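You operate a simulated robot arm through the tools that you are given. There is no shell and no other tool. Be economical: measure what you need, move in short steps, check, and stop when the job is done.

Carry out the task below with a simulated robot arm. There is one attempt and no reset: what you move stays moved.

TASK
Mix a double batch of ochre filler and crank it smooth.
Fine: two pumps of water, tint dial to ochre, one pump of tint, then two slides of powder; it stays in the tank, spout stays.

It is judged by the outcome, as a careful person would: the job done as asked, and still so three seconds after it is handed in. It fails if anything else is knocked over, pushed out of place, dropped, spilled or broken.

THE ROBOT
A 7-joint arm with a two-finger parallel gripper, fixed in place. Base frame: the origin is at the foot of the arm, x ahead of it, y to its left, z up. Readings come in mm, rad, newtons and seconds.
With the tool pointing down near the work surface it reaches from about 220 to 680 mm from the base axis. Its first joint turns from -1.152 to 1.152 rad. Payload 2.4 kg.
The tool frame sits at the grasp point between the pads (the TCP): z along the fingers, y along the line on which they close. The tips reach 30 mm beyond it. Largest opening 94 mm; finger width 28, thickness 10; the body of the gripper, 50 by 96 mm, starts 55 mm behind the TCP.
Orientation is that of the tool frame in the base frame, as a unit quaternion [x, y, z, w]. With the fingers straight down and closing along the base's y, the tool's x points along the base's -x, its y along +y and its z along -z.

THE INTERFACE
- The arm moves only by the tool send_rows. Its argument "plan" is a list of rows, each a list of 7 numbers: the shift along the base's x, y, z in mm, then the turn, a rotation vector about the base's x, y, z in rad, then the closure in counts, from 0 (fully open) to 255 (shut). In form: [[dx, dy, dz, rx, ry, rz, claw], ...]. A call has 1 to 20 rows; each row is the pose to reach, as a shift and turn from the pose commanded when the call began. A row lasts 0.2 s, in which the tool goes at most 50 mm and 0.15 rad; a call with a longer step from one row to the next is refused whole, and so is a gripper value outside its range. Where a pose cannot be reached the arm comes as near as it can. A force on the tool above 40 N (or 10 N above the force at the start of the call, whichever is more), or a blocked arm, ends the call early, and 0.2 s more pass. Each finger travels about 153 mm/s and halts on what it meets, pressing with about 41 N; the grip force reading is that of the motor and also rises with nothing between the fingers. The clock runs only during rows and for 0.2 s after the last one: add rows that repeat a pose to give the fingers time. The reply holds the time, the measured pose of the TCP, the force on the tool along the base axes, the opening and the grip force, in the units named above and with some noise, with the torque about the TCP (base axes, N m) and any sound that the robot's microphone picked up.
- Cameras (640 x 400 px; columns grow to the right, rows downward): "scene" is fixed at [43.1, 473.7, 1454.6]; the picture's right is [-0.71, -0.71, 0.00], its down [-0.32, 0.32, -0.89] and it looks along [0.63, -0.63, -0.45] (base axes); focal length 310 px, centre (320, 200). "wrist" rides on the gripper at [76, 14, -103] in the tool frame; the picture's right is [-0.18, 0.98, 0.00], its down [-0.75, -0.14, -0.64] and it looks along [-0.63, -0.12, 0.77] (tool axes); focal length 243 px, centre (320, 200). There is no depth. A picture from a camera that has moved, and an enlarged one, comes with that camera's place and axes in the base frame and with its lens.
- camera(camera): a new picture of that camera. The clock stands still meanwhile.
- inspect(camera, box): a new picture of the part [left, top, right, bottom] of that camera's present view, enlarged. The clock stands still meanwhile.
- sign_off(): hands the job in; it is judged then, once.

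Go step by step. Nothing tells you positions but the pictures and the camera data: compare them with the known pose of the tool, close in by small moves and look again before you grip or let go. The budget is 120 turns and 64 pictures, counting those below and the enlarged ones. Unless the task says otherwise, let go and move clear before handing in, and close with one line.

The tools are called as a command line: name --pt "numbers of a row" for each row, then --argument value for the rest, lists and objects as JSON in quotes. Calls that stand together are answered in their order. send_rows: Moves the arm, as the interface text tells. Its arguments: {"type":"object","properties":{"plan":{"type":"array"}},"required":["plan"]} The other tools are called the same way: camera (camera) takes a picture; inspect (camera, box) takes an enlarged picture of a part of a camera's view; sign_off () hands the job in.

At the start:

```text
time: 0.0
position: [471.5, -34.4, 1249.8]
tcp_rot: [0.0, 1.0, 0.001, 0.0]
ft_force: [0.3, 0.0, 0.3]
moment: [-0.02, -0.01, 0.02]
opening: 93.8
gripper_force: 0.1
```

scene: 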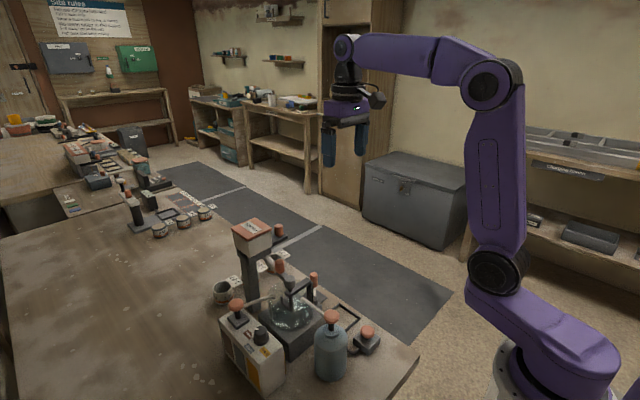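
wrist: 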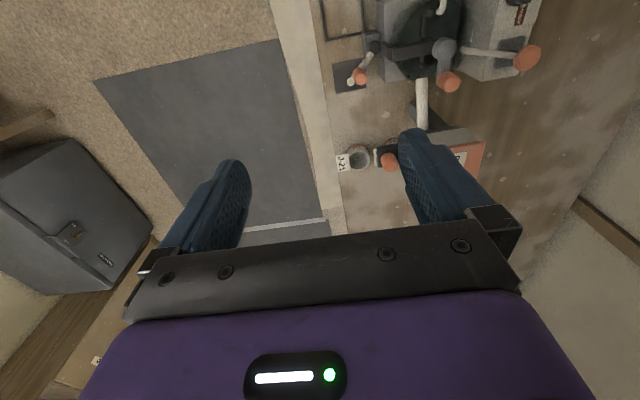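

I see a bench with a mixing machine: a tank with a crank, a water pump bottle, a tint box with dial, and a powder hopper. I'll zoom in to learn the parts.

inspect --camera "scene" --box '[200, 210, 400, 400]'

inspect --camera "wrist" --box '[310, 0, 560, 180]'

inspect --camera "scene" --box '[220, 290, 300, 400]'

```text
2.11 times, centred on (300, 305) of scene
camera zoom: at [43.1, 473.7, 1454.6], right [-0.71, -0.71, 0.0], down [-0.32, 0.32, -0.89], along [0.63, -0.63, -0.45], focal length 654 px, centre (362, -21)
```

zoom: 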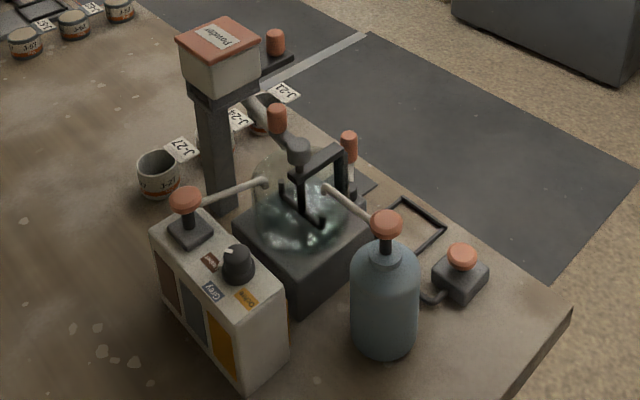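

```text
2.22 times, centred on (435, 90) of wrist
camera zoom: at [393.8, -19.7, 1351.8], right [0.18, 0.98, 0.0], down [0.75, -0.14, 0.64], along [0.63, -0.12, -0.77], focal length 539 px, centre (64, 444)
```

zoom: 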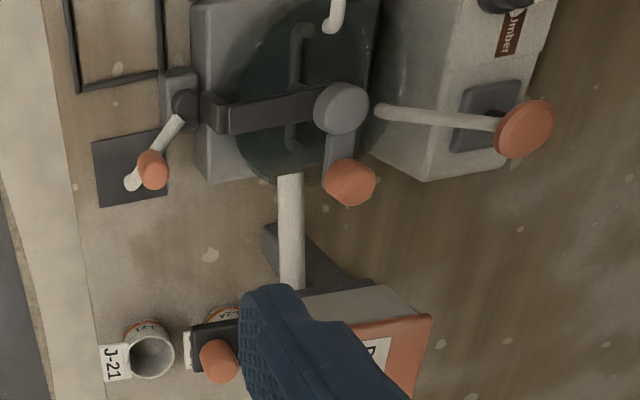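

```text
3.64 times, centred on (260, 345) of scene
camera zoom: at [43.1, 473.7, 1454.6], right [-0.71, -0.71, 0.0], down [-0.32, 0.32, -0.89], along [0.63, -0.63, -0.45], focal length 1129 px, centre (538, -327)
```

zoom: 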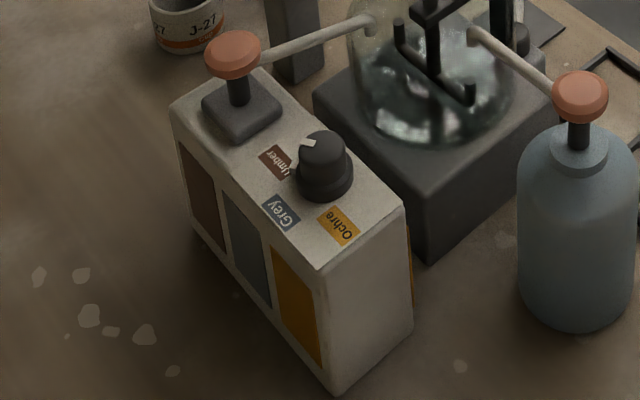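

The parts: water bottle pump near (356,127,~950), tint pump (512,255,958), dial beside it, hopper slide knob (619,54,1008), crank (handle at 514,136,994, hub 479,137). I'll move back and left for a close view.

send_rows --pt "-28 46 0 0 0 0 0" --pt "-56 92 -10 0 0 0 0" --pt "-84 138 -20 0 0 0 0" --pt "-112 184 -30 0 0 0 0" --pt "-150 190 -50 0 0 0 0" --pt "-150 190 -50 0 0 0 0"

camera --camera "wrist"

inspect --camera "scene" --box '[220, 210, 320, 300]'

inspect --camera "scene" --box '[300, 290, 400, 390]'

```text
refused: row 1 steps farther than a row can; nothing moved
```

```text
58 pictures are left
camera wrist: at [393.8, -19.7, 1351.8], right [0.18, 0.98, 0.0], down [0.75, -0.14, 0.64], along [0.63, -0.12, -0.77], focal length 243 px, centre (320, 200)
```

wrist: 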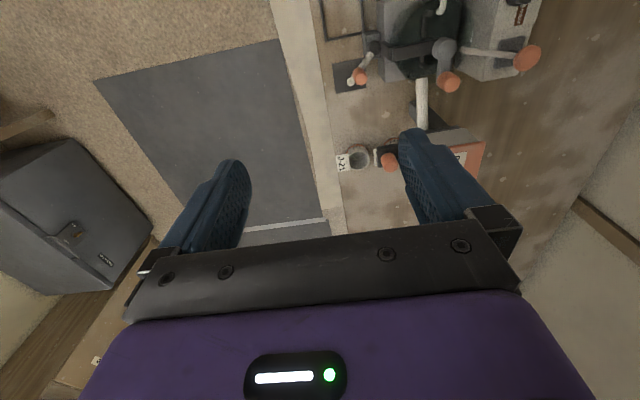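

```text
4.44 times, centred on (270, 255) of scene
camera zoom: at [43.1, 473.7, 1454.6], right [-0.71, -0.71, 0.0], down [-0.32, 0.32, -0.89], along [0.63, -0.63, -0.45], focal length 1380 px, centre (542, -44)
```

zoom: 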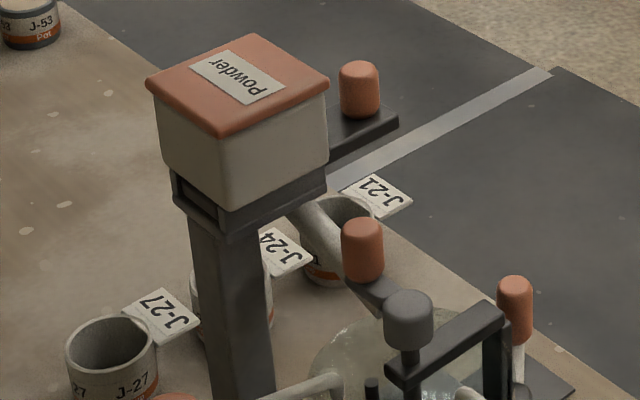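

```text
4.00 times, centred on (350, 340) of scene
camera zoom: at [43.1, 473.7, 1454.6], right [-0.71, -0.71, 0.0], down [-0.32, 0.32, -0.89], along [0.63, -0.63, -0.45], focal length 1242 px, centre (200, -360)
```

zoom: 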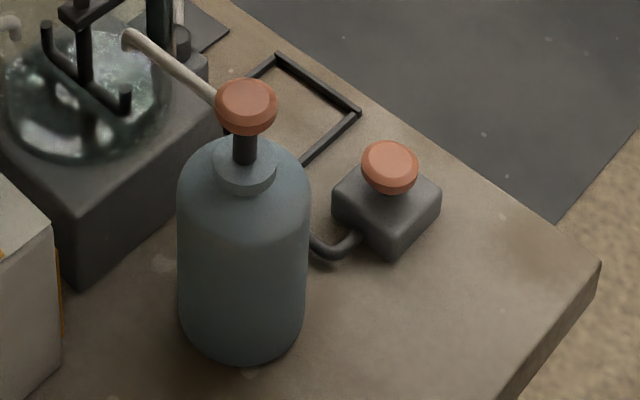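

The step was slightly too long; I'll redo it with smaller steps.

send_rows --pt "-22 38 0 0 0 0 0" --pt "-44 76 -8 0 0 0 0" --pt "-66 114 -16 0 0 0 0" --pt "-88 152 -24 0 0 0 0" --pt "-115 184 -40 0 0 0 0" --pt "-150 190 -50 0 0 0 0" --pt "-150 190 -50 0 0 0 0"

camera --camera "wrist"

```text
time: 1.6
position: [321.2, 158.3, 1197.1]
tcp_rot: [0.0, 1.0, 0.0, 0.001]
ft_force: [-0.1, -0.2, -0.4]
moment: [0.0, 0.01, -0.01]
opening: 93.9
gripper_force: 0.1
```

```text
55 pictures are left
camera wrist: at [242.9, 173.6, 1301.6], right [0.18, 0.98, 0.0], down [0.75, -0.14, 0.64], along [0.63, -0.12, -0.77], focal length 243 px, centre (320, 200)
```

wrist: 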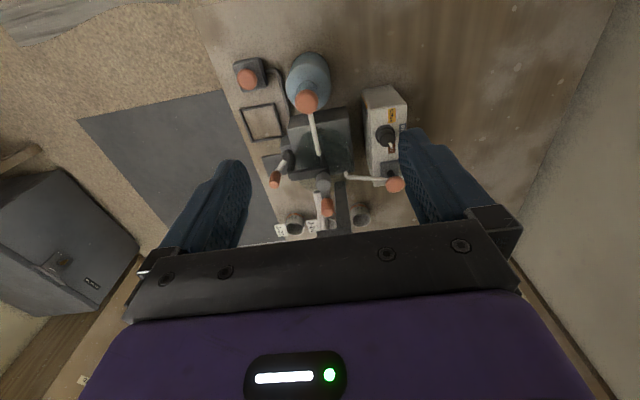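

Good overview. I'll zoom in for better measurements of knobs and dial.

inspect --camera "wrist" --box '[220, 40, 420, 240]'

inspect --camera "wrist" --box '[350, 80, 430, 200]'

```text
2.00 times, centred on (320, 140) of wrist
camera zoom: at [242.9, 173.6, 1301.6], right [0.18, 0.98, 0.0], down [0.75, -0.14, 0.64], along [0.63, -0.12, -0.77], focal length 485 px, centre (320, 320)
```

zoom: 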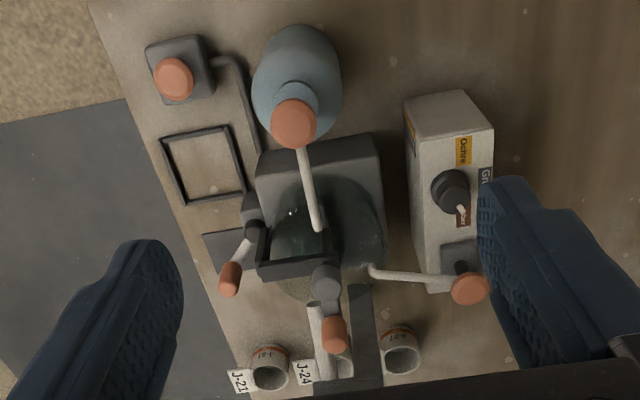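

```text
3.33 times, centred on (390, 140) of wrist
camera zoom: at [242.9, 173.6, 1301.6], right [0.18, 0.98, 0.0], down [0.75, -0.14, 0.64], along [0.63, -0.12, -0.77], focal length 809 px, centre (87, 400)
```

zoom: 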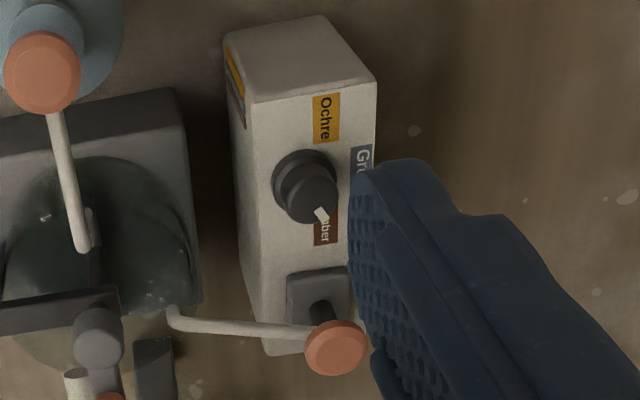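

Water pump knob is at about (349,135,958). I'll close the fingers and hover above it.

send_rows --pt "7 -6 -40 0 0 0 255" --pt "14 -12 -80 0 0 0 255" --pt "21 -18 -120 0 0 0 255" --pt "28 -23 -160 0 0 0 255" --pt "28 -23 -180 0 0 0 255" --pt "28 -23 -180 0 0 0 255"

camera --camera "wrist"

inspect --camera "scene" --box '[260, 250, 420, 390]'

```text
time: 3.0
position: [351.5, 133.7, 1019.4]
tcp_rot: [0.0, 1.0, 0.0, 0.0]
ft_force: [0.4, 0.4, 0.4]
moment: [-0.02, 0.03, 0.01]
opening: 0.0
gripper_force: 32.9
```

```text
52 pictures are left
camera wrist: at [272.5, 148.1, 1122.3], right [0.18, 0.98, 0.0], down [0.75, -0.14, 0.64], along [0.63, -0.12, -0.77], focal length 243 px, centre (320, 200)
```

wrist: 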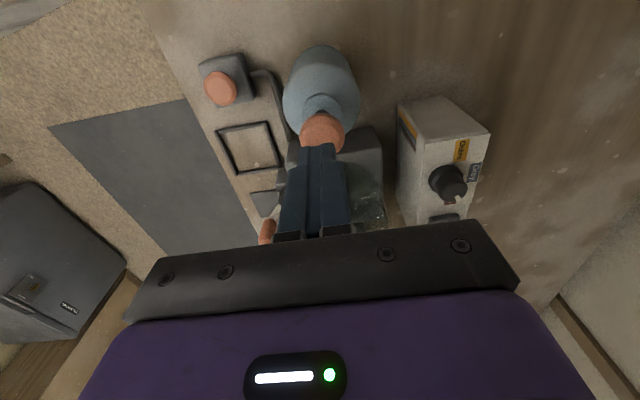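

```text
2.86 times, centred on (340, 320) of scene
camera zoom: at [43.1, 473.7, 1454.6], right [-0.71, -0.71, 0.0], down [-0.32, 0.32, -0.89], along [0.63, -0.63, -0.45], focal length 887 px, centre (263, -143)
```

zoom: 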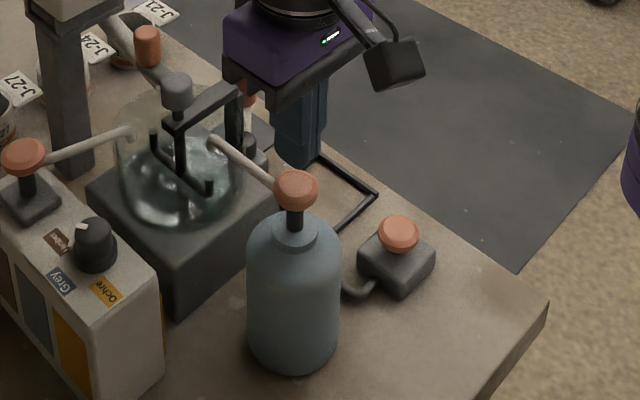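

Knob is slightly nearer the base than the tips (346,135). I'll shift and descend slowly to feel the pump.

send_rows --pt "-6 1 0 0 0 0 255" --pt "-6 1 -10 0 0 0 255" --pt "-6 1 -20 0 0 0 255" --pt "-6 1 -27 0 0 0 255" --pt "-6 1 -32 0 0 0 255"

inspect --camera "scene" --box '[260, 250, 420, 390]'

```text
time: 4.2
position: [344.0, 133.0, 988.3]
tcp_rot: [0.0, 1.0, 0.001, 0.001]
ft_force: [1.9, 2.3, 5.7]
moment: [0.08, 0.01, -0.04]
opening: 0.0
gripper_force: 33.2
```

```text
2.86 times, centred on (340, 320) of scene
camera zoom: at [43.1, 473.7, 1454.6], right [-0.71, -0.71, 0.0], down [-0.32, 0.32, -0.89], along [0.63, -0.63, -0.45], focal length 887 px, centre (263, -143)
```

zoom: 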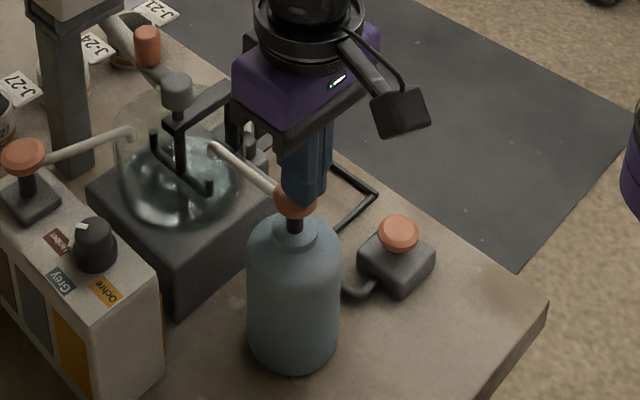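

In contact, 5.7 N. I'll press further in small steps and see whether there's an end stop or a click.

send_rows --pt "0 0 -4 0 0 0 255" --pt "0 0 -8 0 0 0 255" --pt "0 0 -12 0 0 0 255" --pt "0 0 -12 0 0 0 255"

```text
time: 4.8
position: [343.7, 134.0, 983.4]
tcp_rot: [0.0, 1.0, 0.001, 0.001]
ft_force: [-6.0, -0.5, 17.8]
moment: [-0.04, 0.2, 0.03]
opening: 0.0
gripper_force: 33.0
stopped in row 2: the force on the tool passed its limit at 55 N (the readings are from after the stop); the commanded pose is now the measured one
```

The force limit was hit at tip height ~953. I'll look at the knob.

inspect --camera "scene" --box '[270, 270, 370, 370]'

camera --camera "wrist"

```text
4.00 times, centred on (320, 320) of scene
camera zoom: at [42.7, 473.6, 1454.7], right [-0.71, -0.71, 0.0], down [-0.32, 0.32, -0.89], along [0.63, -0.63, -0.45], focal length 1242 px, centre (320, -280)
```

zoom: 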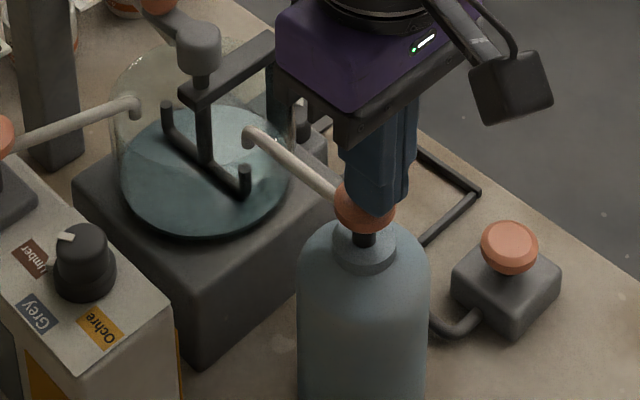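

```text
48 pictures are left
camera wrist: at [265.7, 148.1, 1085.9], right [0.18, 0.98, 0.0], down [0.75, -0.14, 0.64], along [0.63, -0.12, -0.77], focal length 243 px, centre (320, 200)
```

wrist: 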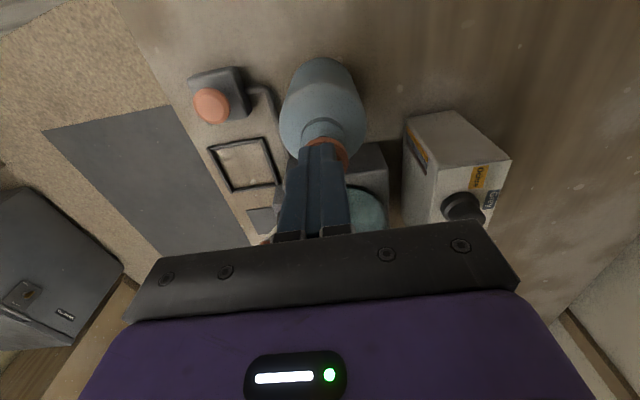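

Water has appeared in the tank: one pump delivered. Raising so the knob returns.

send_rows --pt "0 0 10 0 0 0 255" --pt "0 0 25 0 0 0 255" --pt "0 0 30 0 0 0 255" --pt "0 0 30 0 0 0 255"

inspect --camera "scene" --box '[270, 270, 370, 370]'

```text
time: 5.8
position: [344.0, 134.2, 1012.0]
tcp_rot: [0.0, 1.0, 0.001, 0.001]
ft_force: [-0.7, 0.4, -0.4]
moment: [0.01, 0.03, -0.02]
opening: 0.0
gripper_force: 32.6
```

```text
4.00 times, centred on (320, 320) of scene
camera zoom: at [43.1, 473.7, 1454.6], right [-0.71, -0.71, 0.0], down [-0.32, 0.32, -0.89], along [0.63, -0.63, -0.45], focal length 1242 px, centre (320, -280)
```

zoom: 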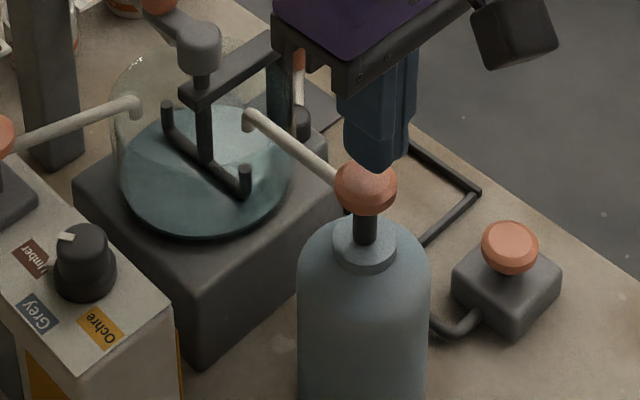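

Knob returned; level is about a third. Second pump now, same stroke.

send_rows --pt "0 0 -12 0 0 0 255" --pt "0 0 -20 0 0 0 255" --pt "0 0 -25 0 0 0 255" --pt "0 0 -29 0 0 0 255" --pt "0 0 -32 0 0 0 255" --pt "0 0 -34 0 0 0 255"

inspect --camera "scene" --box '[270, 270, 370, 370]'

```text
time: 7.0
position: [345.2, 134.9, 983.8]
tcp_rot: [-0.001, 1.0, 0.0, 0.003]
ft_force: [-3.8, -2.4, 16.8]
moment: [-0.09, 0.26, -0.04]
opening: 0.0
gripper_force: 33.3
stopped in row 5: the force on the tool passed its limit at 50 N (the readings are from after the stop); the commanded pose is now the measured one
```

```text
4.00 times, centred on (320, 320) of scene
camera zoom: at [42.8, 473.5, 1454.7], right [-0.71, -0.71, 0.0], down [-0.32, 0.32, -0.89], along [0.63, -0.63, -0.45], focal length 1242 px, centre (320, -280)
```

zoom: 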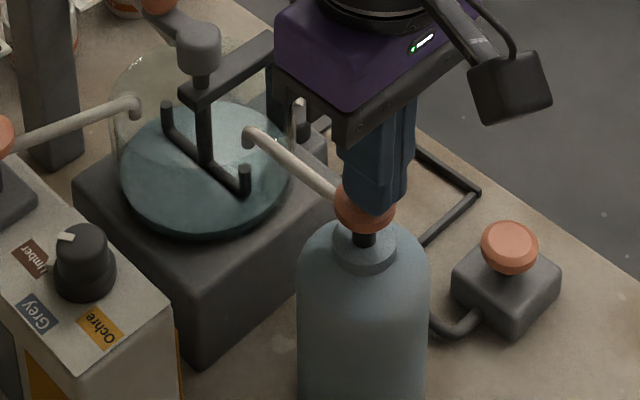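

Second pump looks delivered. Now lift and go above the dial (~437,247, top ~935), turning to start at yaw −1.1 rad, since Umber to Ochre is about +2.2 rad turn.

send_rows --pt "0 0 30 0 0 0 255" --pt "0 0 70 0 0 -0.14 255" --pt "23 28 80 0 0 -0.28 255" --pt "46 56 80 0 0 -0.42 255" --pt "69 84 80 0 0 -0.56 120" --pt "92 112 80 0 0 -0.7 120" --pt "92 112 60 0 0 -0.84 120" --pt "92 112 45 0 0 -0.98 120" --pt "92 112 45 0 0 -1.1 120" --pt "92 112 45 0 0 -1.1 120"

inspect --camera "scene" --box '[210, 270, 330, 390]'

camera --camera "wrist"

```text
time: 9.2
position: [436.5, 246.4, 1028.5]
tcp_rot: [0.524, 0.852, -0.001, 0.003]
ft_force: [-0.1, 0.4, -0.2]
moment: [0.01, 0.01, 0.0]
opening: 49.8
gripper_force: 0.2
```

```text
3.33 times, centred on (270, 330) of scene
camera zoom: at [43.1, 473.7, 1454.6], right [-0.71, -0.71, 0.0], down [-0.32, 0.32, -0.89], along [0.63, -0.63, -0.45], focal length 1035 px, centre (487, -233)
```

zoom: 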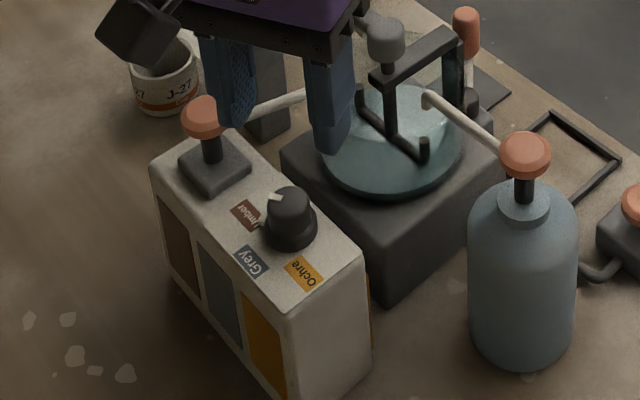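

```text
44 pictures are left
camera wrist: at [412.0, 321.2, 1130.5], right [0.96, 0.28, 0.0], down [0.21, -0.73, 0.65], along [0.18, -0.62, -0.76], focal length 243 px, centre (320, 200)
```

wrist: 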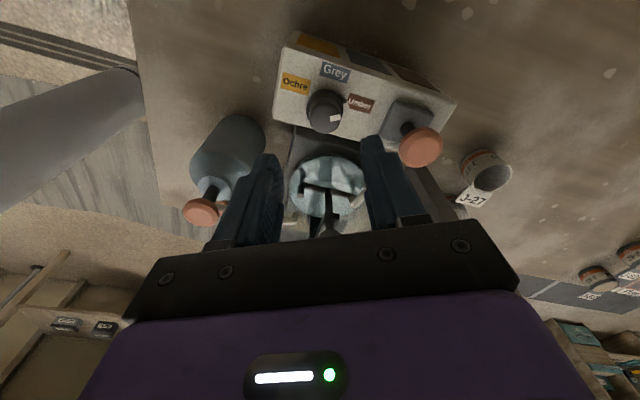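

Water level is up. Zooming on the dial from the wrist to fix its axis and pointer.

inspect --camera "wrist" --box '[260, 40, 420, 160]'

```text
3.33 times, centred on (340, 100) of wrist
camera zoom: at [412.0, 321.2, 1130.5], right [0.96, 0.28, 0.0], down [0.21, -0.73, 0.65], along [0.18, -0.62, -0.76], focal length 809 px, centre (253, 533)
```

zoom: 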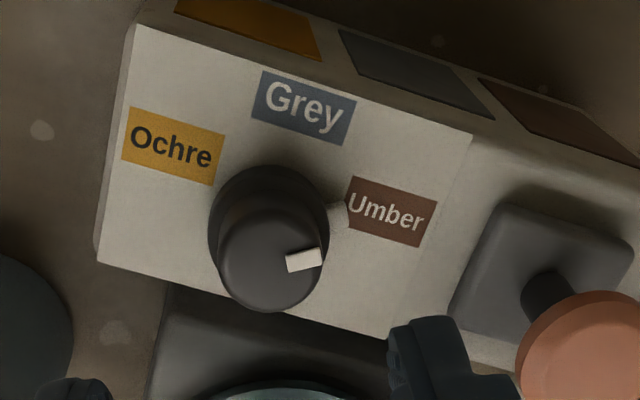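

Dial axis ≈ (438,248), top z≈941; Umber at 21°, Grey 90°, Ochre 159°. So I need about +2.4 rad. Descend around the cap.

send_rows --pt "1.5 1.6 -30 0 0 -0.1 120" --pt "1.5 1.6 -60 0 0 -0.1 120" --pt "1.5 1.6 -80 0 0 -0.1 120" --pt "1.5 1.6 -80 0 0 -0.1 120"

inspect --camera "scene" --box '[210, 270, 330, 390]'

inspect --camera "wrist" --box '[220, 80, 420, 230]'

```text
time: 10.2
position: [439.3, 247.9, 946.9]
tcp_rot: [0.565, 0.825, -0.001, 0.004]
ft_force: [0.3, -0.1, 0.1]
moment: [-0.06, -0.01, 0.02]
opening: 49.7
gripper_force: 0.0
```

```text
3.33 times, centred on (270, 330) of scene
camera zoom: at [43.1, 473.7, 1454.6], right [-0.71, -0.71, 0.0], down [-0.32, 0.32, -0.89], along [0.63, -0.63, -0.45], focal length 1035 px, centre (487, -233)
```

zoom: 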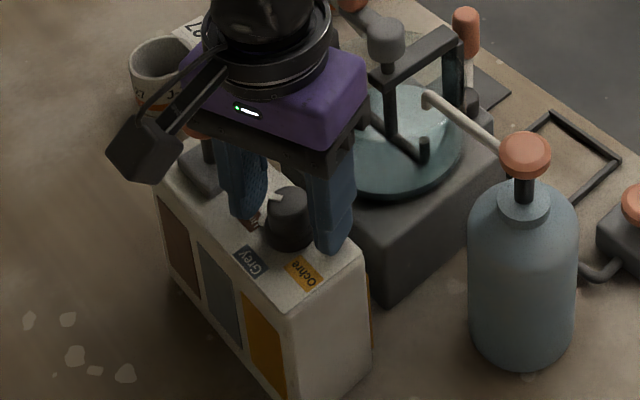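

```text
2.67 times, centred on (320, 155) of wrist
camera zoom: at [423.2, 324.5, 1049.7], right [0.98, 0.18, 0.0], down [0.14, -0.75, 0.65], along [0.12, -0.64, -0.76], focal length 647 px, centre (320, 320)
```

zoom: 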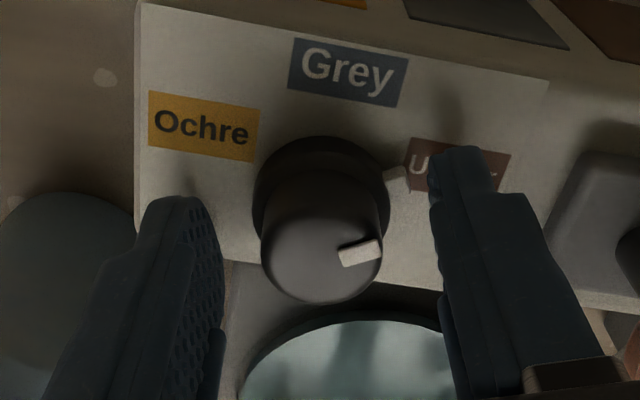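

Well centred. Raise 5 mm to clear the skirt nib, grip the cap.

send_rows --pt "-0.5 0 5 0 0 0 120" --pt "-0.5 0 5 0 0 0 160" --pt "-0.5 0 5 0 0 0 200" --pt "-0.5 0 5 0 0 0 200" --pt "-0.5 0 5 0 0 0 200"

```text
time: 11.3
position: [439.1, 248.3, 952.6]
tcp_rot: [0.564, 0.826, 0.0, 0.004]
ft_force: [8.8, 4.6, -9.6]
moment: [0.15, -0.09, 0.01]
opening: 27.0
gripper_force: 45.0
```

Cap gripped (27 mm). Turning +2.4 rad about vertical.

send_rows --pt "0 0 0 0 0 0.14 200" --pt "0 0 0 0 0 0.28 200" --pt "0 0 0 0 0 0.42 200" --pt "0 0 0 0 0 0.56 200" --pt "0 0 0 0 0 0.7 200" --pt "0 0 0 0 0 0.84 200" --pt "0 0 0 0 0 0.98 200" --pt "0 0 0 0 0 1.12 200" --pt "0 0 0 0 0 1.26 200" --pt "0 0 0 0 0 1.4 200" --pt "0 0 0 0 0 1.54 200" --pt "0 0 0 0 0 1.68 200" --pt "0 0 0 0 0 1.82 200" --pt "0 0 0 0 0 1.96 200" --pt "0 0 0 0 0 2.1 200" --pt "0 0 0 0 0 2.24 200" --pt "0 0 0 0 0 2.35 200" --pt "0 0 0 0 0 2.42 200" --pt "0 0 0 0 0 2.42 200"

inspect --camera "scene" --box '[210, 270, 330, 390]'

inspect --camera "wrist" --box '[220, 80, 420, 230]'

```text
time: 15.3
position: [439.5, 246.2, 952.7]
tcp_rot: [-0.572, 0.82, 0.002, -0.001]
ft_force: [13.7, -19.4, 2.5]
moment: [-1.05, -0.19, -0.29]
opening: 27.3
gripper_force: 44.4
```

```text
3.33 times, centred on (270, 330) of scene
camera zoom: at [43.4, 473.1, 1454.8], right [-0.71, -0.71, 0.0], down [-0.32, 0.32, -0.89], along [0.63, -0.63, -0.45], focal length 1035 px, centre (487, -233)
```

zoom: 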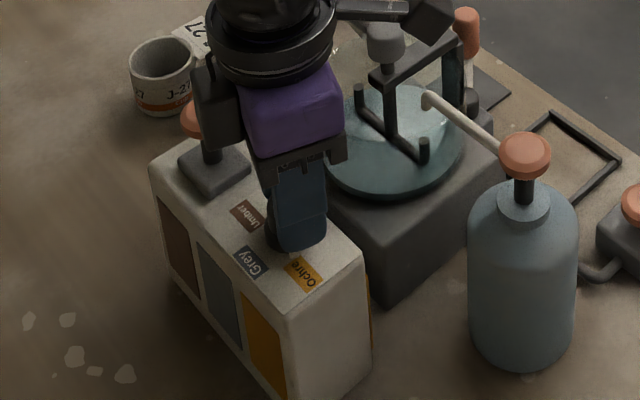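

```text
2.67 times, centred on (320, 155) of wrist
camera zoom: at [397.7, 178.3, 1055.2], right [-0.86, 0.51, 0.0], down [0.39, 0.66, 0.64], along [0.33, 0.56, -0.76], focal length 647 px, centre (320, 320)
```

zoom: 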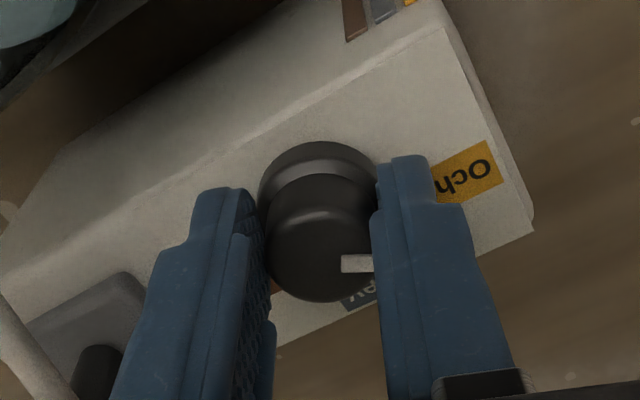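

The cap turned with the gripper. Release, lift and check the pointer.

send_rows --pt "0 0 0 0 0 0 120" --pt "0 0 0 0 0 0 120" --pt "0 0 30 0 0 0 120" --pt "0 0 70 0 0 0 120" --pt "0 0 70 0 0 0 120"

inspect --camera "wrist" --box '[220, 40, 420, 190]'

inspect --camera "scene" --box '[210, 270, 330, 390]'

```text
time: 16.6
position: [440.0, 247.5, 1024.8]
tcp_rot: [-0.573, 0.82, 0.004, 0.001]
ft_force: [0.1, 0.0, 0.2]
moment: [-0.03, 0.01, 0.04]
opening: 49.6
gripper_force: 0.1
```

```text
2.67 times, centred on (320, 115) of wrist
camera zoom: at [398.8, 181.0, 1126.4], right [-0.86, 0.51, 0.0], down [0.39, 0.65, 0.65], along [0.33, 0.56, -0.76], focal length 647 px, centre (320, 427)
```

zoom: 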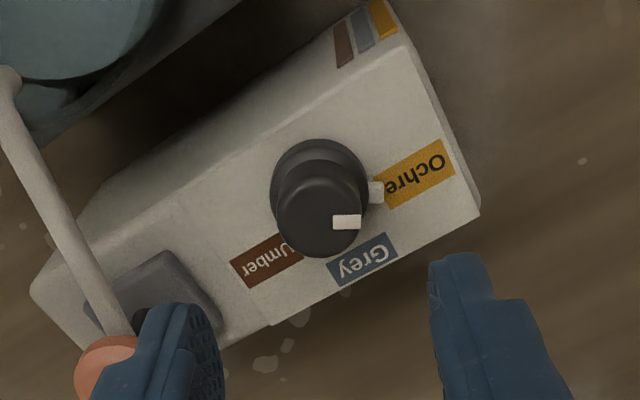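

```text
3.33 times, centred on (270, 330) of scene
camera zoom: at [43.1, 473.7, 1454.6], right [-0.71, -0.71, 0.0], down [-0.32, 0.32, -0.89], along [0.63, -0.63, -0.45], focal length 1035 px, centre (487, -233)
```

zoom: 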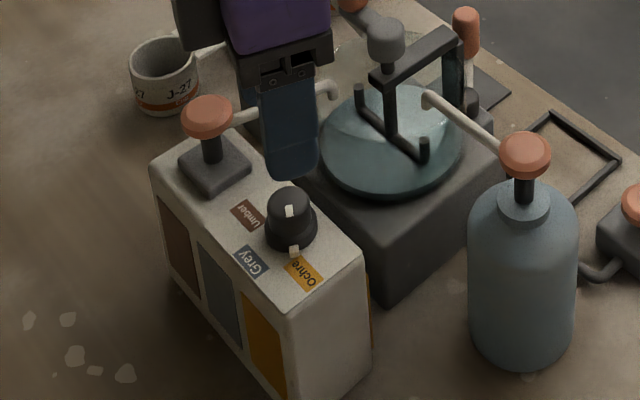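

The nib points near Ochre but about 10–13° short of the label's centre. I'll regrip and nudge it a bit more.

send_rows --pt "-1 1 -20 0 0 -0.12 120" --pt "-1 1 -50 0 0 -0.2 120" --pt "-1 1 -72 0 0 -0.2 120" --pt "-1 1 -72 0 0 -0.2 160" --pt "-1 1 -72 0 0 -0.2 200" --pt "-1 1 -72 0 0 -0.2 200" --pt "-1 1 -72 0 0 -0.2 200" --pt "-1 1 -72 0 0 -0.08 200" --pt "-1 1 -72 0 0 0.05 200" --pt "-1 1 -72 0 0 0.05 200" --pt "-1 1 -72 0 0 0.05 120" --pt "-1 1 -72 0 0 0.05 120" --pt "-1 1 -40 0 0 0.05 120" --pt "-1 1 0 0 0 0.05 120" --pt "-1 1 0 0 0 0.05 120"

inspect --camera "wrist" --box '[220, 40, 420, 190]'

```text
time: 19.8
position: [438.7, 248.0, 1023.8]
tcp_rot: [-0.594, 0.804, 0.004, 0.002]
ft_force: [-0.4, 0.8, -0.4]
moment: [0.0, 0.0, -0.01]
opening: 49.6
gripper_force: 0.1
```

```text
2.67 times, centred on (320, 115) of wrist
camera zoom: at [400.3, 179.0, 1125.6], right [-0.88, 0.47, 0.0], down [0.36, 0.67, 0.65], along [0.3, 0.57, -0.76], focal length 647 px, centre (320, 427)
```

zoom: 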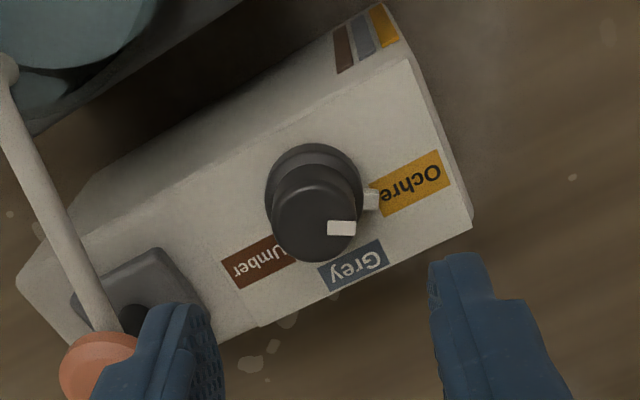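

The dial hardly moved. I'll grip again and turn while watching moment to tell a stop from slip.

send_rows --pt "0 0 -25 0 0 -0.14 120" --pt "0 0 -55 0 0 -0.28 120" --pt "0 0 -75 0 0 -0.4 120" --pt "0 0 -75 0 0 -0.4 160" --pt "0 0 -75 0 0 -0.4 210" --pt "0 0 -75 0 0 -0.4 210" --pt "0 0 -75 0 0 -0.4 210"

send_rows --pt "0 0 0 0 0 0.1 210" --pt "0 0 0 0 0 0.2 210" --pt "0 0 0 0 0 0.2 210"

inspect --camera "wrist" --box '[220, 80, 420, 230]'

```text
time: 21.4
position: [439.1, 245.7, 946.4]
tcp_rot: [-0.42, 0.907, 0.003, 0.004]
ft_force: [13.5, -10.1, -12.2]
moment: [0.3, -1.27, -0.16]
opening: 27.2
gripper_force: 44.9
```

```text
time: 22.1
position: [438.7, 245.9, 948.0]
tcp_rot: [-0.508, 0.861, 0.002, 0.001]
ft_force: [16.6, -20.6, -13.2]
moment: [-1.1, -0.73, -0.58]
opening: 27.5
gripper_force: 44.5
```

```text
2.67 times, centred on (320, 155) of wrist
camera zoom: at [387.2, 185.1, 1049.4], right [-0.77, 0.64, 0.0], down [0.49, 0.59, 0.64], along [0.41, 0.5, -0.76], focal length 647 px, centre (320, 320)
```

zoom: 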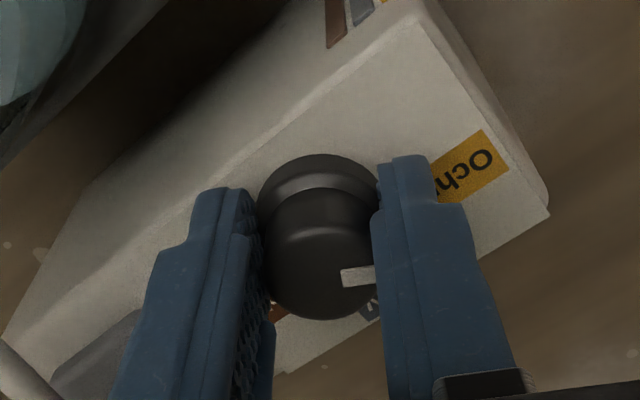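

Torque climbs without rotation: it's at its stop/detent at Ochre. Release and look once more from above.

send_rows --pt "0 0 0 0 0 0 120" --pt "0 0 0 0 0 0 120" --pt "0 0 30 0 0 0 120" --pt "0 0 76 0 0 -0.13 120" --pt "0 0 76 0 0 -0.26 120" --pt "0 0 76 0 0 -0.4 120" --pt "0 0 76 0 0 -0.54 120" --pt "0 0 76 0 0 -0.68 120" --pt "0 0 76 0 0 -0.82 120" --pt "0 0 76 0 0 -0.96 255" --pt "0 0 76 0 0 -1.06 255" --pt "0 0 76 0 0 -1.06 255"

inspect --camera "wrist" --box '[240, 40, 400, 160]'

```text
time: 24.8
position: [437.0, 248.9, 1024.0]
tcp_rot: [-0.005, 1.0, 0.001, 0.004]
ft_force: [0.2, 0.2, -0.3]
moment: [-0.02, -0.03, 0.03]
opening: 0.2
gripper_force: 33.4
```

```text
3.33 times, centred on (320, 100) of wrist
camera zoom: at [358.4, 262.4, 1126.0], right [0.18, 0.98, 0.0], down [0.75, -0.14, 0.65], along [0.64, -0.11, -0.76], focal length 809 px, centre (320, 533)
```

zoom: 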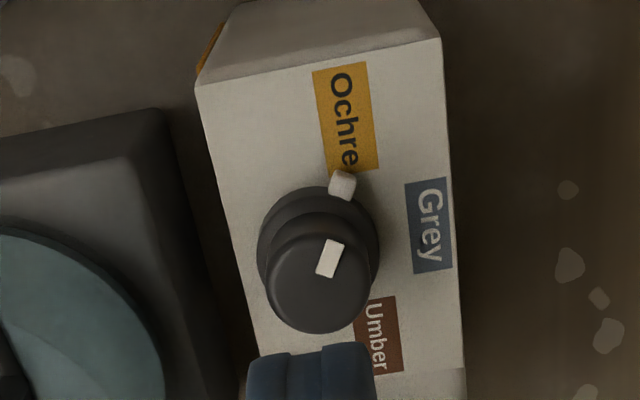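

The dial nib clearly points to Ochre. Now hover over the tint pump knob (512,255).

send_rows --pt "25 2 5 0 0 0 255" --pt "50 4 5 0 0 0 255" --pt "75 6 0 0 0 0 255" --pt "75 6 0 0 0 0 255"

inspect --camera "wrist" --box '[240, 60, 400, 180]'

inspect --camera "scene" --box '[190, 260, 310, 360]'

```text
time: 25.8
position: [513.1, 254.0, 1023.9]
tcp_rot: [-0.004, 1.0, 0.001, 0.004]
ft_force: [0.0, 0.3, 0.4]
moment: [-0.03, -0.03, 0.0]
opening: 0.0
gripper_force: 32.8
```

```text
3.33 times, centred on (320, 120) of wrist
camera zoom: at [433.3, 267.4, 1126.0], right [0.17, 0.98, 0.0], down [0.75, -0.14, 0.65], along [0.64, -0.11, -0.76], focal length 809 px, centre (320, 467)
```

zoom: 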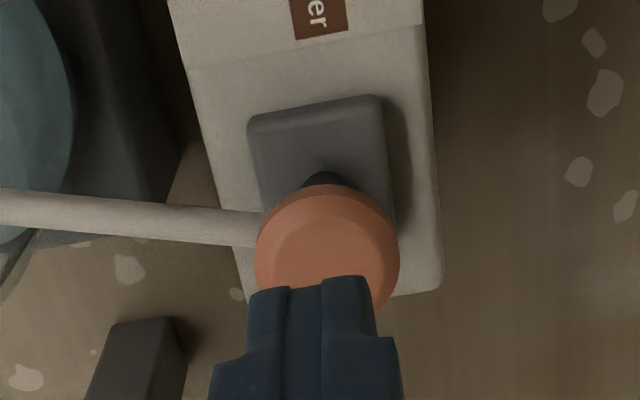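

```text
4.00 times, centred on (250, 310) of scene
camera zoom: at [43.1, 473.7, 1454.6], right [-0.71, -0.71, 0.0], down [-0.32, 0.32, -0.89], along [0.63, -0.63, -0.45], focal length 1242 px, centre (600, -240)
```

zoom: 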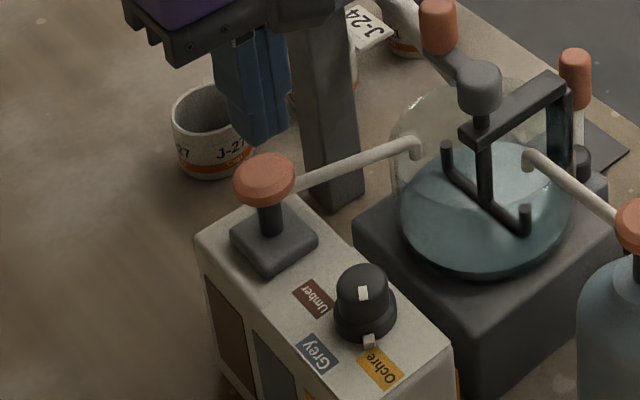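

Aligned. One press of tint now: shift 2 mm and descend until the stop.

send_rows --pt "0 2 -12 0 0 0 255" --pt "0 2 -20 0 0 0 255" --pt "0 2 -26 0 0 0 255" --pt "0 2 -30 0 0 0 255" --pt "0 2 -34 0 0 0 255" --pt "0 2 -38 0 0 0 255" --pt "0 2 -42 0 0 0 255" --pt "0 2 -45 0 0 0 255"

inspect --camera "scene" --box '[190, 260, 310, 360]'

```text
time: 27.5
position: [512.1, 256.3, 983.8]
tcp_rot: [-0.006, 1.0, 0.002, 0.006]
ft_force: [-6.8, -3.5, 12.8]
moment: [-0.15, 0.34, 0.01]
opening: 0.0
gripper_force: 32.8
stopped in row 8: the force on the tool passed its limit at 46 N (the readings are from after the stop); the commanded pose is now the measured one
```

```text
4.00 times, centred on (250, 310) of scene
camera zoom: at [42.7, 473.5, 1454.7], right [-0.71, -0.71, 0.0], down [-0.32, 0.32, -0.89], along [0.63, -0.63, -0.45], focal length 1242 px, centre (600, -240)
```

zoom: 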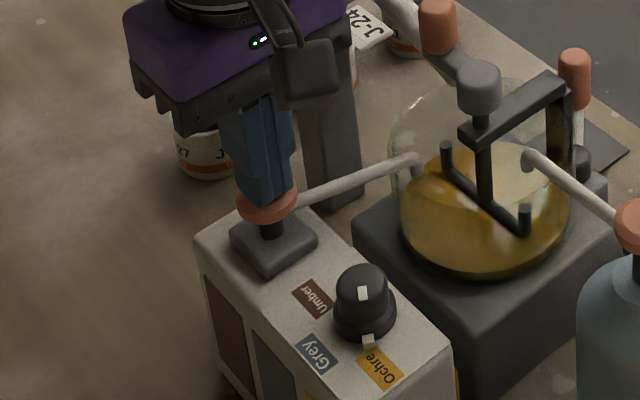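

Ochre tint delivered with one press. Lifting clear and travelling high to the powder slide, turning +90° so the camera looks from the −y side.

send_rows --pt "0 0 40 0 0 0 255" --pt "0 0 85 0 0 0 255" --pt "0 0 130 0 0 0 255" --pt "0 0 165 0 0 0.14 255" --pt "15 -30 170 0 0 0.28 255" --pt "30 -60 170 0 0 0.42 255" --pt "45 -90 170 0 0 0.56 200" --pt "60 -120 170 0 0 0.7 150" --pt "75 -150 170 0 0 0.84 120" --pt "90 -180 170 0 0 0.98 120" --pt "105 -205 170 0 0 1.12 120" --pt "105 -205 160 0 0 1.26 120" --pt "105 -205 150 0 0 1.4 120" --pt "105 -205 150 0 0 1.54 120" --pt "105 -205 150 0 0 1.56 120"

camera --camera "wrist"

inspect --camera "scene" --box '[210, 190, 350, 330]'

```text
time: 30.7
position: [618.7, 51.1, 1132.4]
tcp_rot: [0.708, -0.707, -0.005, -0.001]
ft_force: [-0.3, -0.3, 0.1]
moment: [-0.02, 0.01, 0.04]
opening: 49.6
gripper_force: 0.1
```

```text
30 pictures are left
camera wrist: at [602.1, -25.5, 1235.5], right [-0.98, 0.18, 0.01], down [0.14, 0.75, 0.65], along [0.11, 0.64, -0.76], focal length 243 px, centre (320, 200)
```

wrist: 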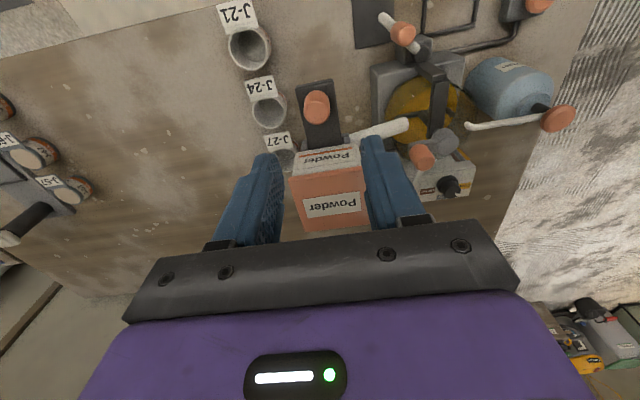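

```text
2.86 times, centred on (280, 260) of scene
camera zoom: at [43.1, 473.7, 1454.6], right [-0.71, -0.71, 0.0], down [-0.32, 0.32, -0.89], along [0.63, -0.63, -0.45], focal length 887 px, centre (434, 29)
```

zoom: 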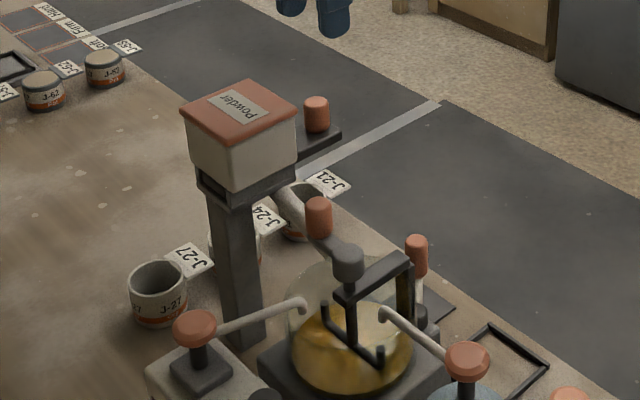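

Slide knob top is at (617,53,1023) on a bar at z≈999; hopper face y≈98, lid top ≈1052. Descend with open fingers straddling in x, tips kept above the bar.

send_rows --pt "-1 2 -40 0 0 0 120" --pt "-1 2 -75 0 0 0 120" --pt "-1 2 -97 0 0 0 120" --pt "-1 2 -97 0 0 0 120"

inspect --camera "wrist" --box '[220, 60, 420, 210]'

inspect --camera "scene" --box '[220, 190, 320, 290]'

```text
time: 31.7
position: [615.7, 53.4, 1035.4]
tcp_rot: [-0.707, 0.707, 0.005, 0.003]
ft_force: [-0.8, 0.5, -0.1]
moment: [-0.03, -0.02, 0.01]
opening: 49.7
gripper_force: 0.0
```

```text
2.67 times, centred on (320, 135) of wrist
camera zoom: at [600.8, -23.9, 1137.6], right [-0.98, 0.18, 0.01], down [0.14, 0.75, 0.65], along [0.12, 0.64, -0.76], focal length 647 px, centre (320, 373)
```

zoom: 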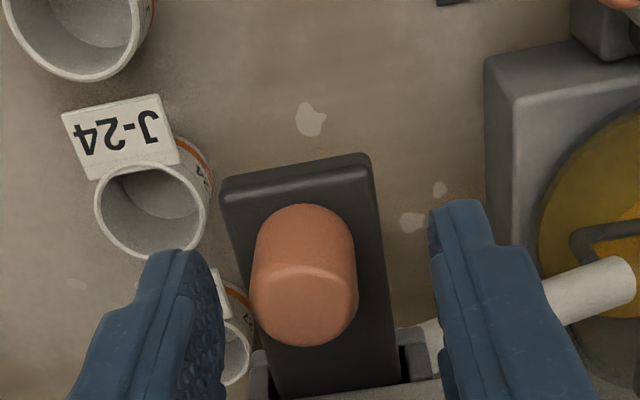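

```text
4.00 times, centred on (270, 240) of scene
camera zoom: at [43.1, 473.7, 1454.6], right [-0.71, -0.71, 0.0], down [-0.32, 0.32, -0.89], along [0.63, -0.63, -0.45], focal length 1242 px, centre (520, 40)
```

zoom: 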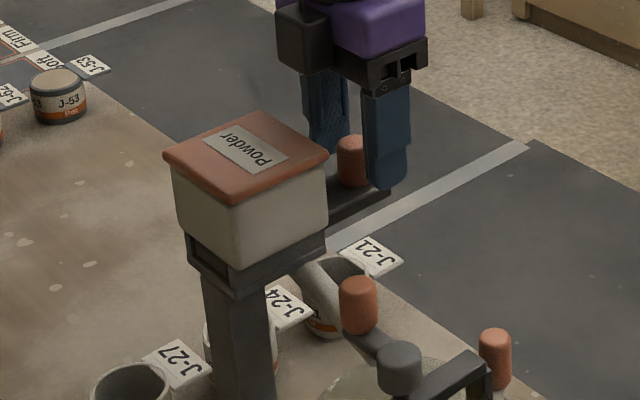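

Knob axis is ~3 mm further in +x. Shift and grip.

send_rows --pt "3 -0.5 -2 0 0 0 120" --pt "3 -0.5 -2 0 0 0 160" --pt "3 -0.5 -2 0 0 0 215" --pt "3 -0.5 -2 0 0 0 215" --pt "3 -0.5 -2 0 0 0 215"

send_rows --pt "0 5 0 0 0 0 215" --pt "0 10 0 0 0 0 215" --pt "0 10 0 0 0 0 215"

```text
time: 32.9
position: [619.8, 52.0, 1033.2]
tcp_rot: [0.708, -0.707, -0.005, -0.003]
ft_force: [3.7, 0.0, -5.7]
moment: [0.01, -0.7, 0.05]
opening: 23.0
gripper_force: 45.2
```

```text
time: 33.7
position: [619.6, 53.2, 1032.7]
tcp_rot: [-0.704, 0.71, 0.004, -0.002]
ft_force: [-5.1, -29.8, -4.1]
moment: [-0.23, -0.51, -0.02]
opening: 22.9
gripper_force: 45.2
```

Pushing in is blocked, so the slide is home; it must be pulled out (−y). Pull gently.

send_rows --pt "0 0 0 0 0 0 215" --pt "0 -8 0 0 0 0 215" --pt "0 -16 0 0 0 0 215" --pt "0 -24 0 0 0 0 215" --pt "0 -24 0 0 0 0 215"

inspect --camera "scene" --box '[220, 190, 320, 290]'

```text
time: 34.9
position: [621.3, 41.2, 1031.9]
tcp_rot: [-0.707, 0.707, 0.006, 0.004]
ft_force: [0.9, 0.0, -11.4]
moment: [1.11, -0.65, 0.36]
opening: 22.7
gripper_force: 44.6
```

```text
4.00 times, centred on (270, 240) of scene
camera zoom: at [43.3, 473.7, 1454.6], right [-0.71, -0.71, 0.0], down [-0.32, 0.32, -0.89], along [0.63, -0.63, -0.45], focal length 1242 px, centre (520, 40)
```

zoom: 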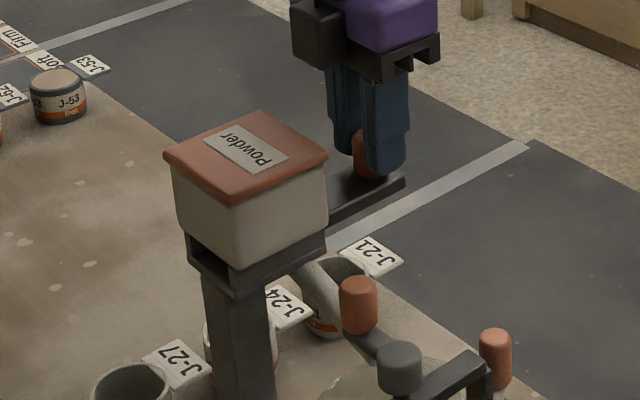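

The slide moves out freely. Continue until its stop.

send_rows --pt "0 -8 0 0 0 0 215" --pt "0 -16 0 0 0 0 215" --pt "0 -22 0 0 0 0 215" --pt "0 -22 0 0 0 0 215"

inspect --camera "scene" --box '[220, 190, 360, 330]'

```text
time: 35.9
position: [620.4, 16.7, 1034.6]
tcp_rot: [-0.707, 0.707, 0.005, 0.001]
ft_force: [2.5, 0.3, -10.3]
moment: [0.28, -0.65, -0.03]
opening: 22.8
gripper_force: 45.2
```

```text
2.86 times, centred on (290, 260) of scene
camera zoom: at [43.4, 473.7, 1454.6], right [-0.71, -0.71, 0.0], down [-0.32, 0.32, -0.89], along [0.63, -0.63, -0.45], focal length 887 px, centre (406, 29)
```

zoom: 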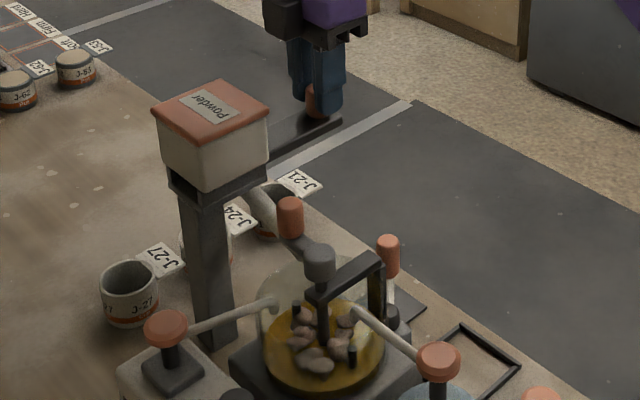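

Powder lumps fell in: first slide. Push back home.

send_rows --pt "0 8 0 0 0 0 215" --pt "0 16 0 0 0 0 215" --pt "0 24 0 0 0 0 215" --pt "0 32 0 0 0 0 215" --pt "0 38 0 0 0 0 215" --pt "0 40 0 0 0 0 215" --pt "0 38 0 0 0 0 215"

inspect --camera "scene" --box '[220, 190, 360, 330]'

```text
time: 37.5
position: [620.0, 52.7, 1034.1]
tcp_rot: [-0.706, 0.708, 0.005, 0.001]
ft_force: [1.0, -8.5, -18.5]
moment: [-0.52, -0.62, -0.2]
opening: 22.8
gripper_force: 44.8
```

```text
2.86 times, centred on (290, 260) of scene
camera zoom: at [43.5, 473.5, 1454.7], right [-0.71, -0.71, 0.0], down [-0.32, 0.32, -0.89], along [0.63, -0.63, -0.45], focal length 887 px, centre (406, 29)
```

zoom: 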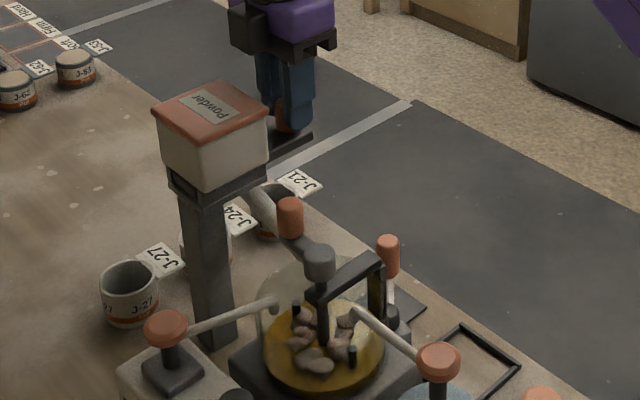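

Home again with the same amount of powder in the tank. Second slide: pull out the same 38 mm and return.

send_rows --pt "0 -8 0 0 0 0 215" --pt "0 -16 0 0 0 0 215" --pt "0 -24 0 0 0 0 215" --pt "0 -32 0 0 0 0 215" --pt "0 -38 0 0 0 0 215" --pt "0 -38 0 0 0 0 215"

inspect --camera "scene" --box '[220, 190, 360, 330]'

```text
time: 38.9
position: [619.9, 17.8, 1033.2]
tcp_rot: [-0.706, 0.708, 0.005, 0.003]
ft_force: [11.2, 0.2, -24.1]
moment: [0.57, -0.83, 0.02]
opening: 23.0
gripper_force: 45.2
```

```text
2.86 times, centred on (290, 260) of scene
camera zoom: at [43.9, 473.7, 1454.6], right [-0.71, -0.71, 0.0], down [-0.32, 0.32, -0.89], along [0.63, -0.63, -0.45], focal length 887 px, centre (406, 29)
```

zoom: 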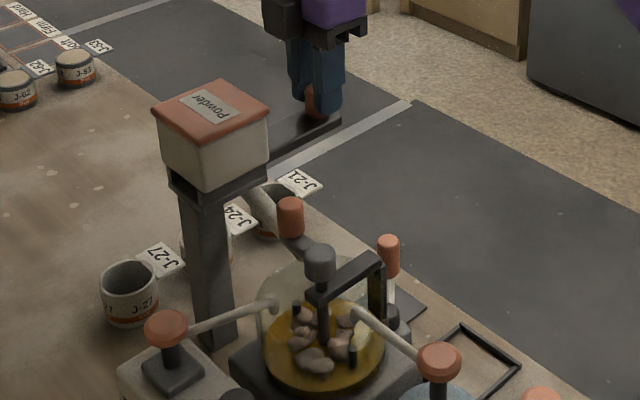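

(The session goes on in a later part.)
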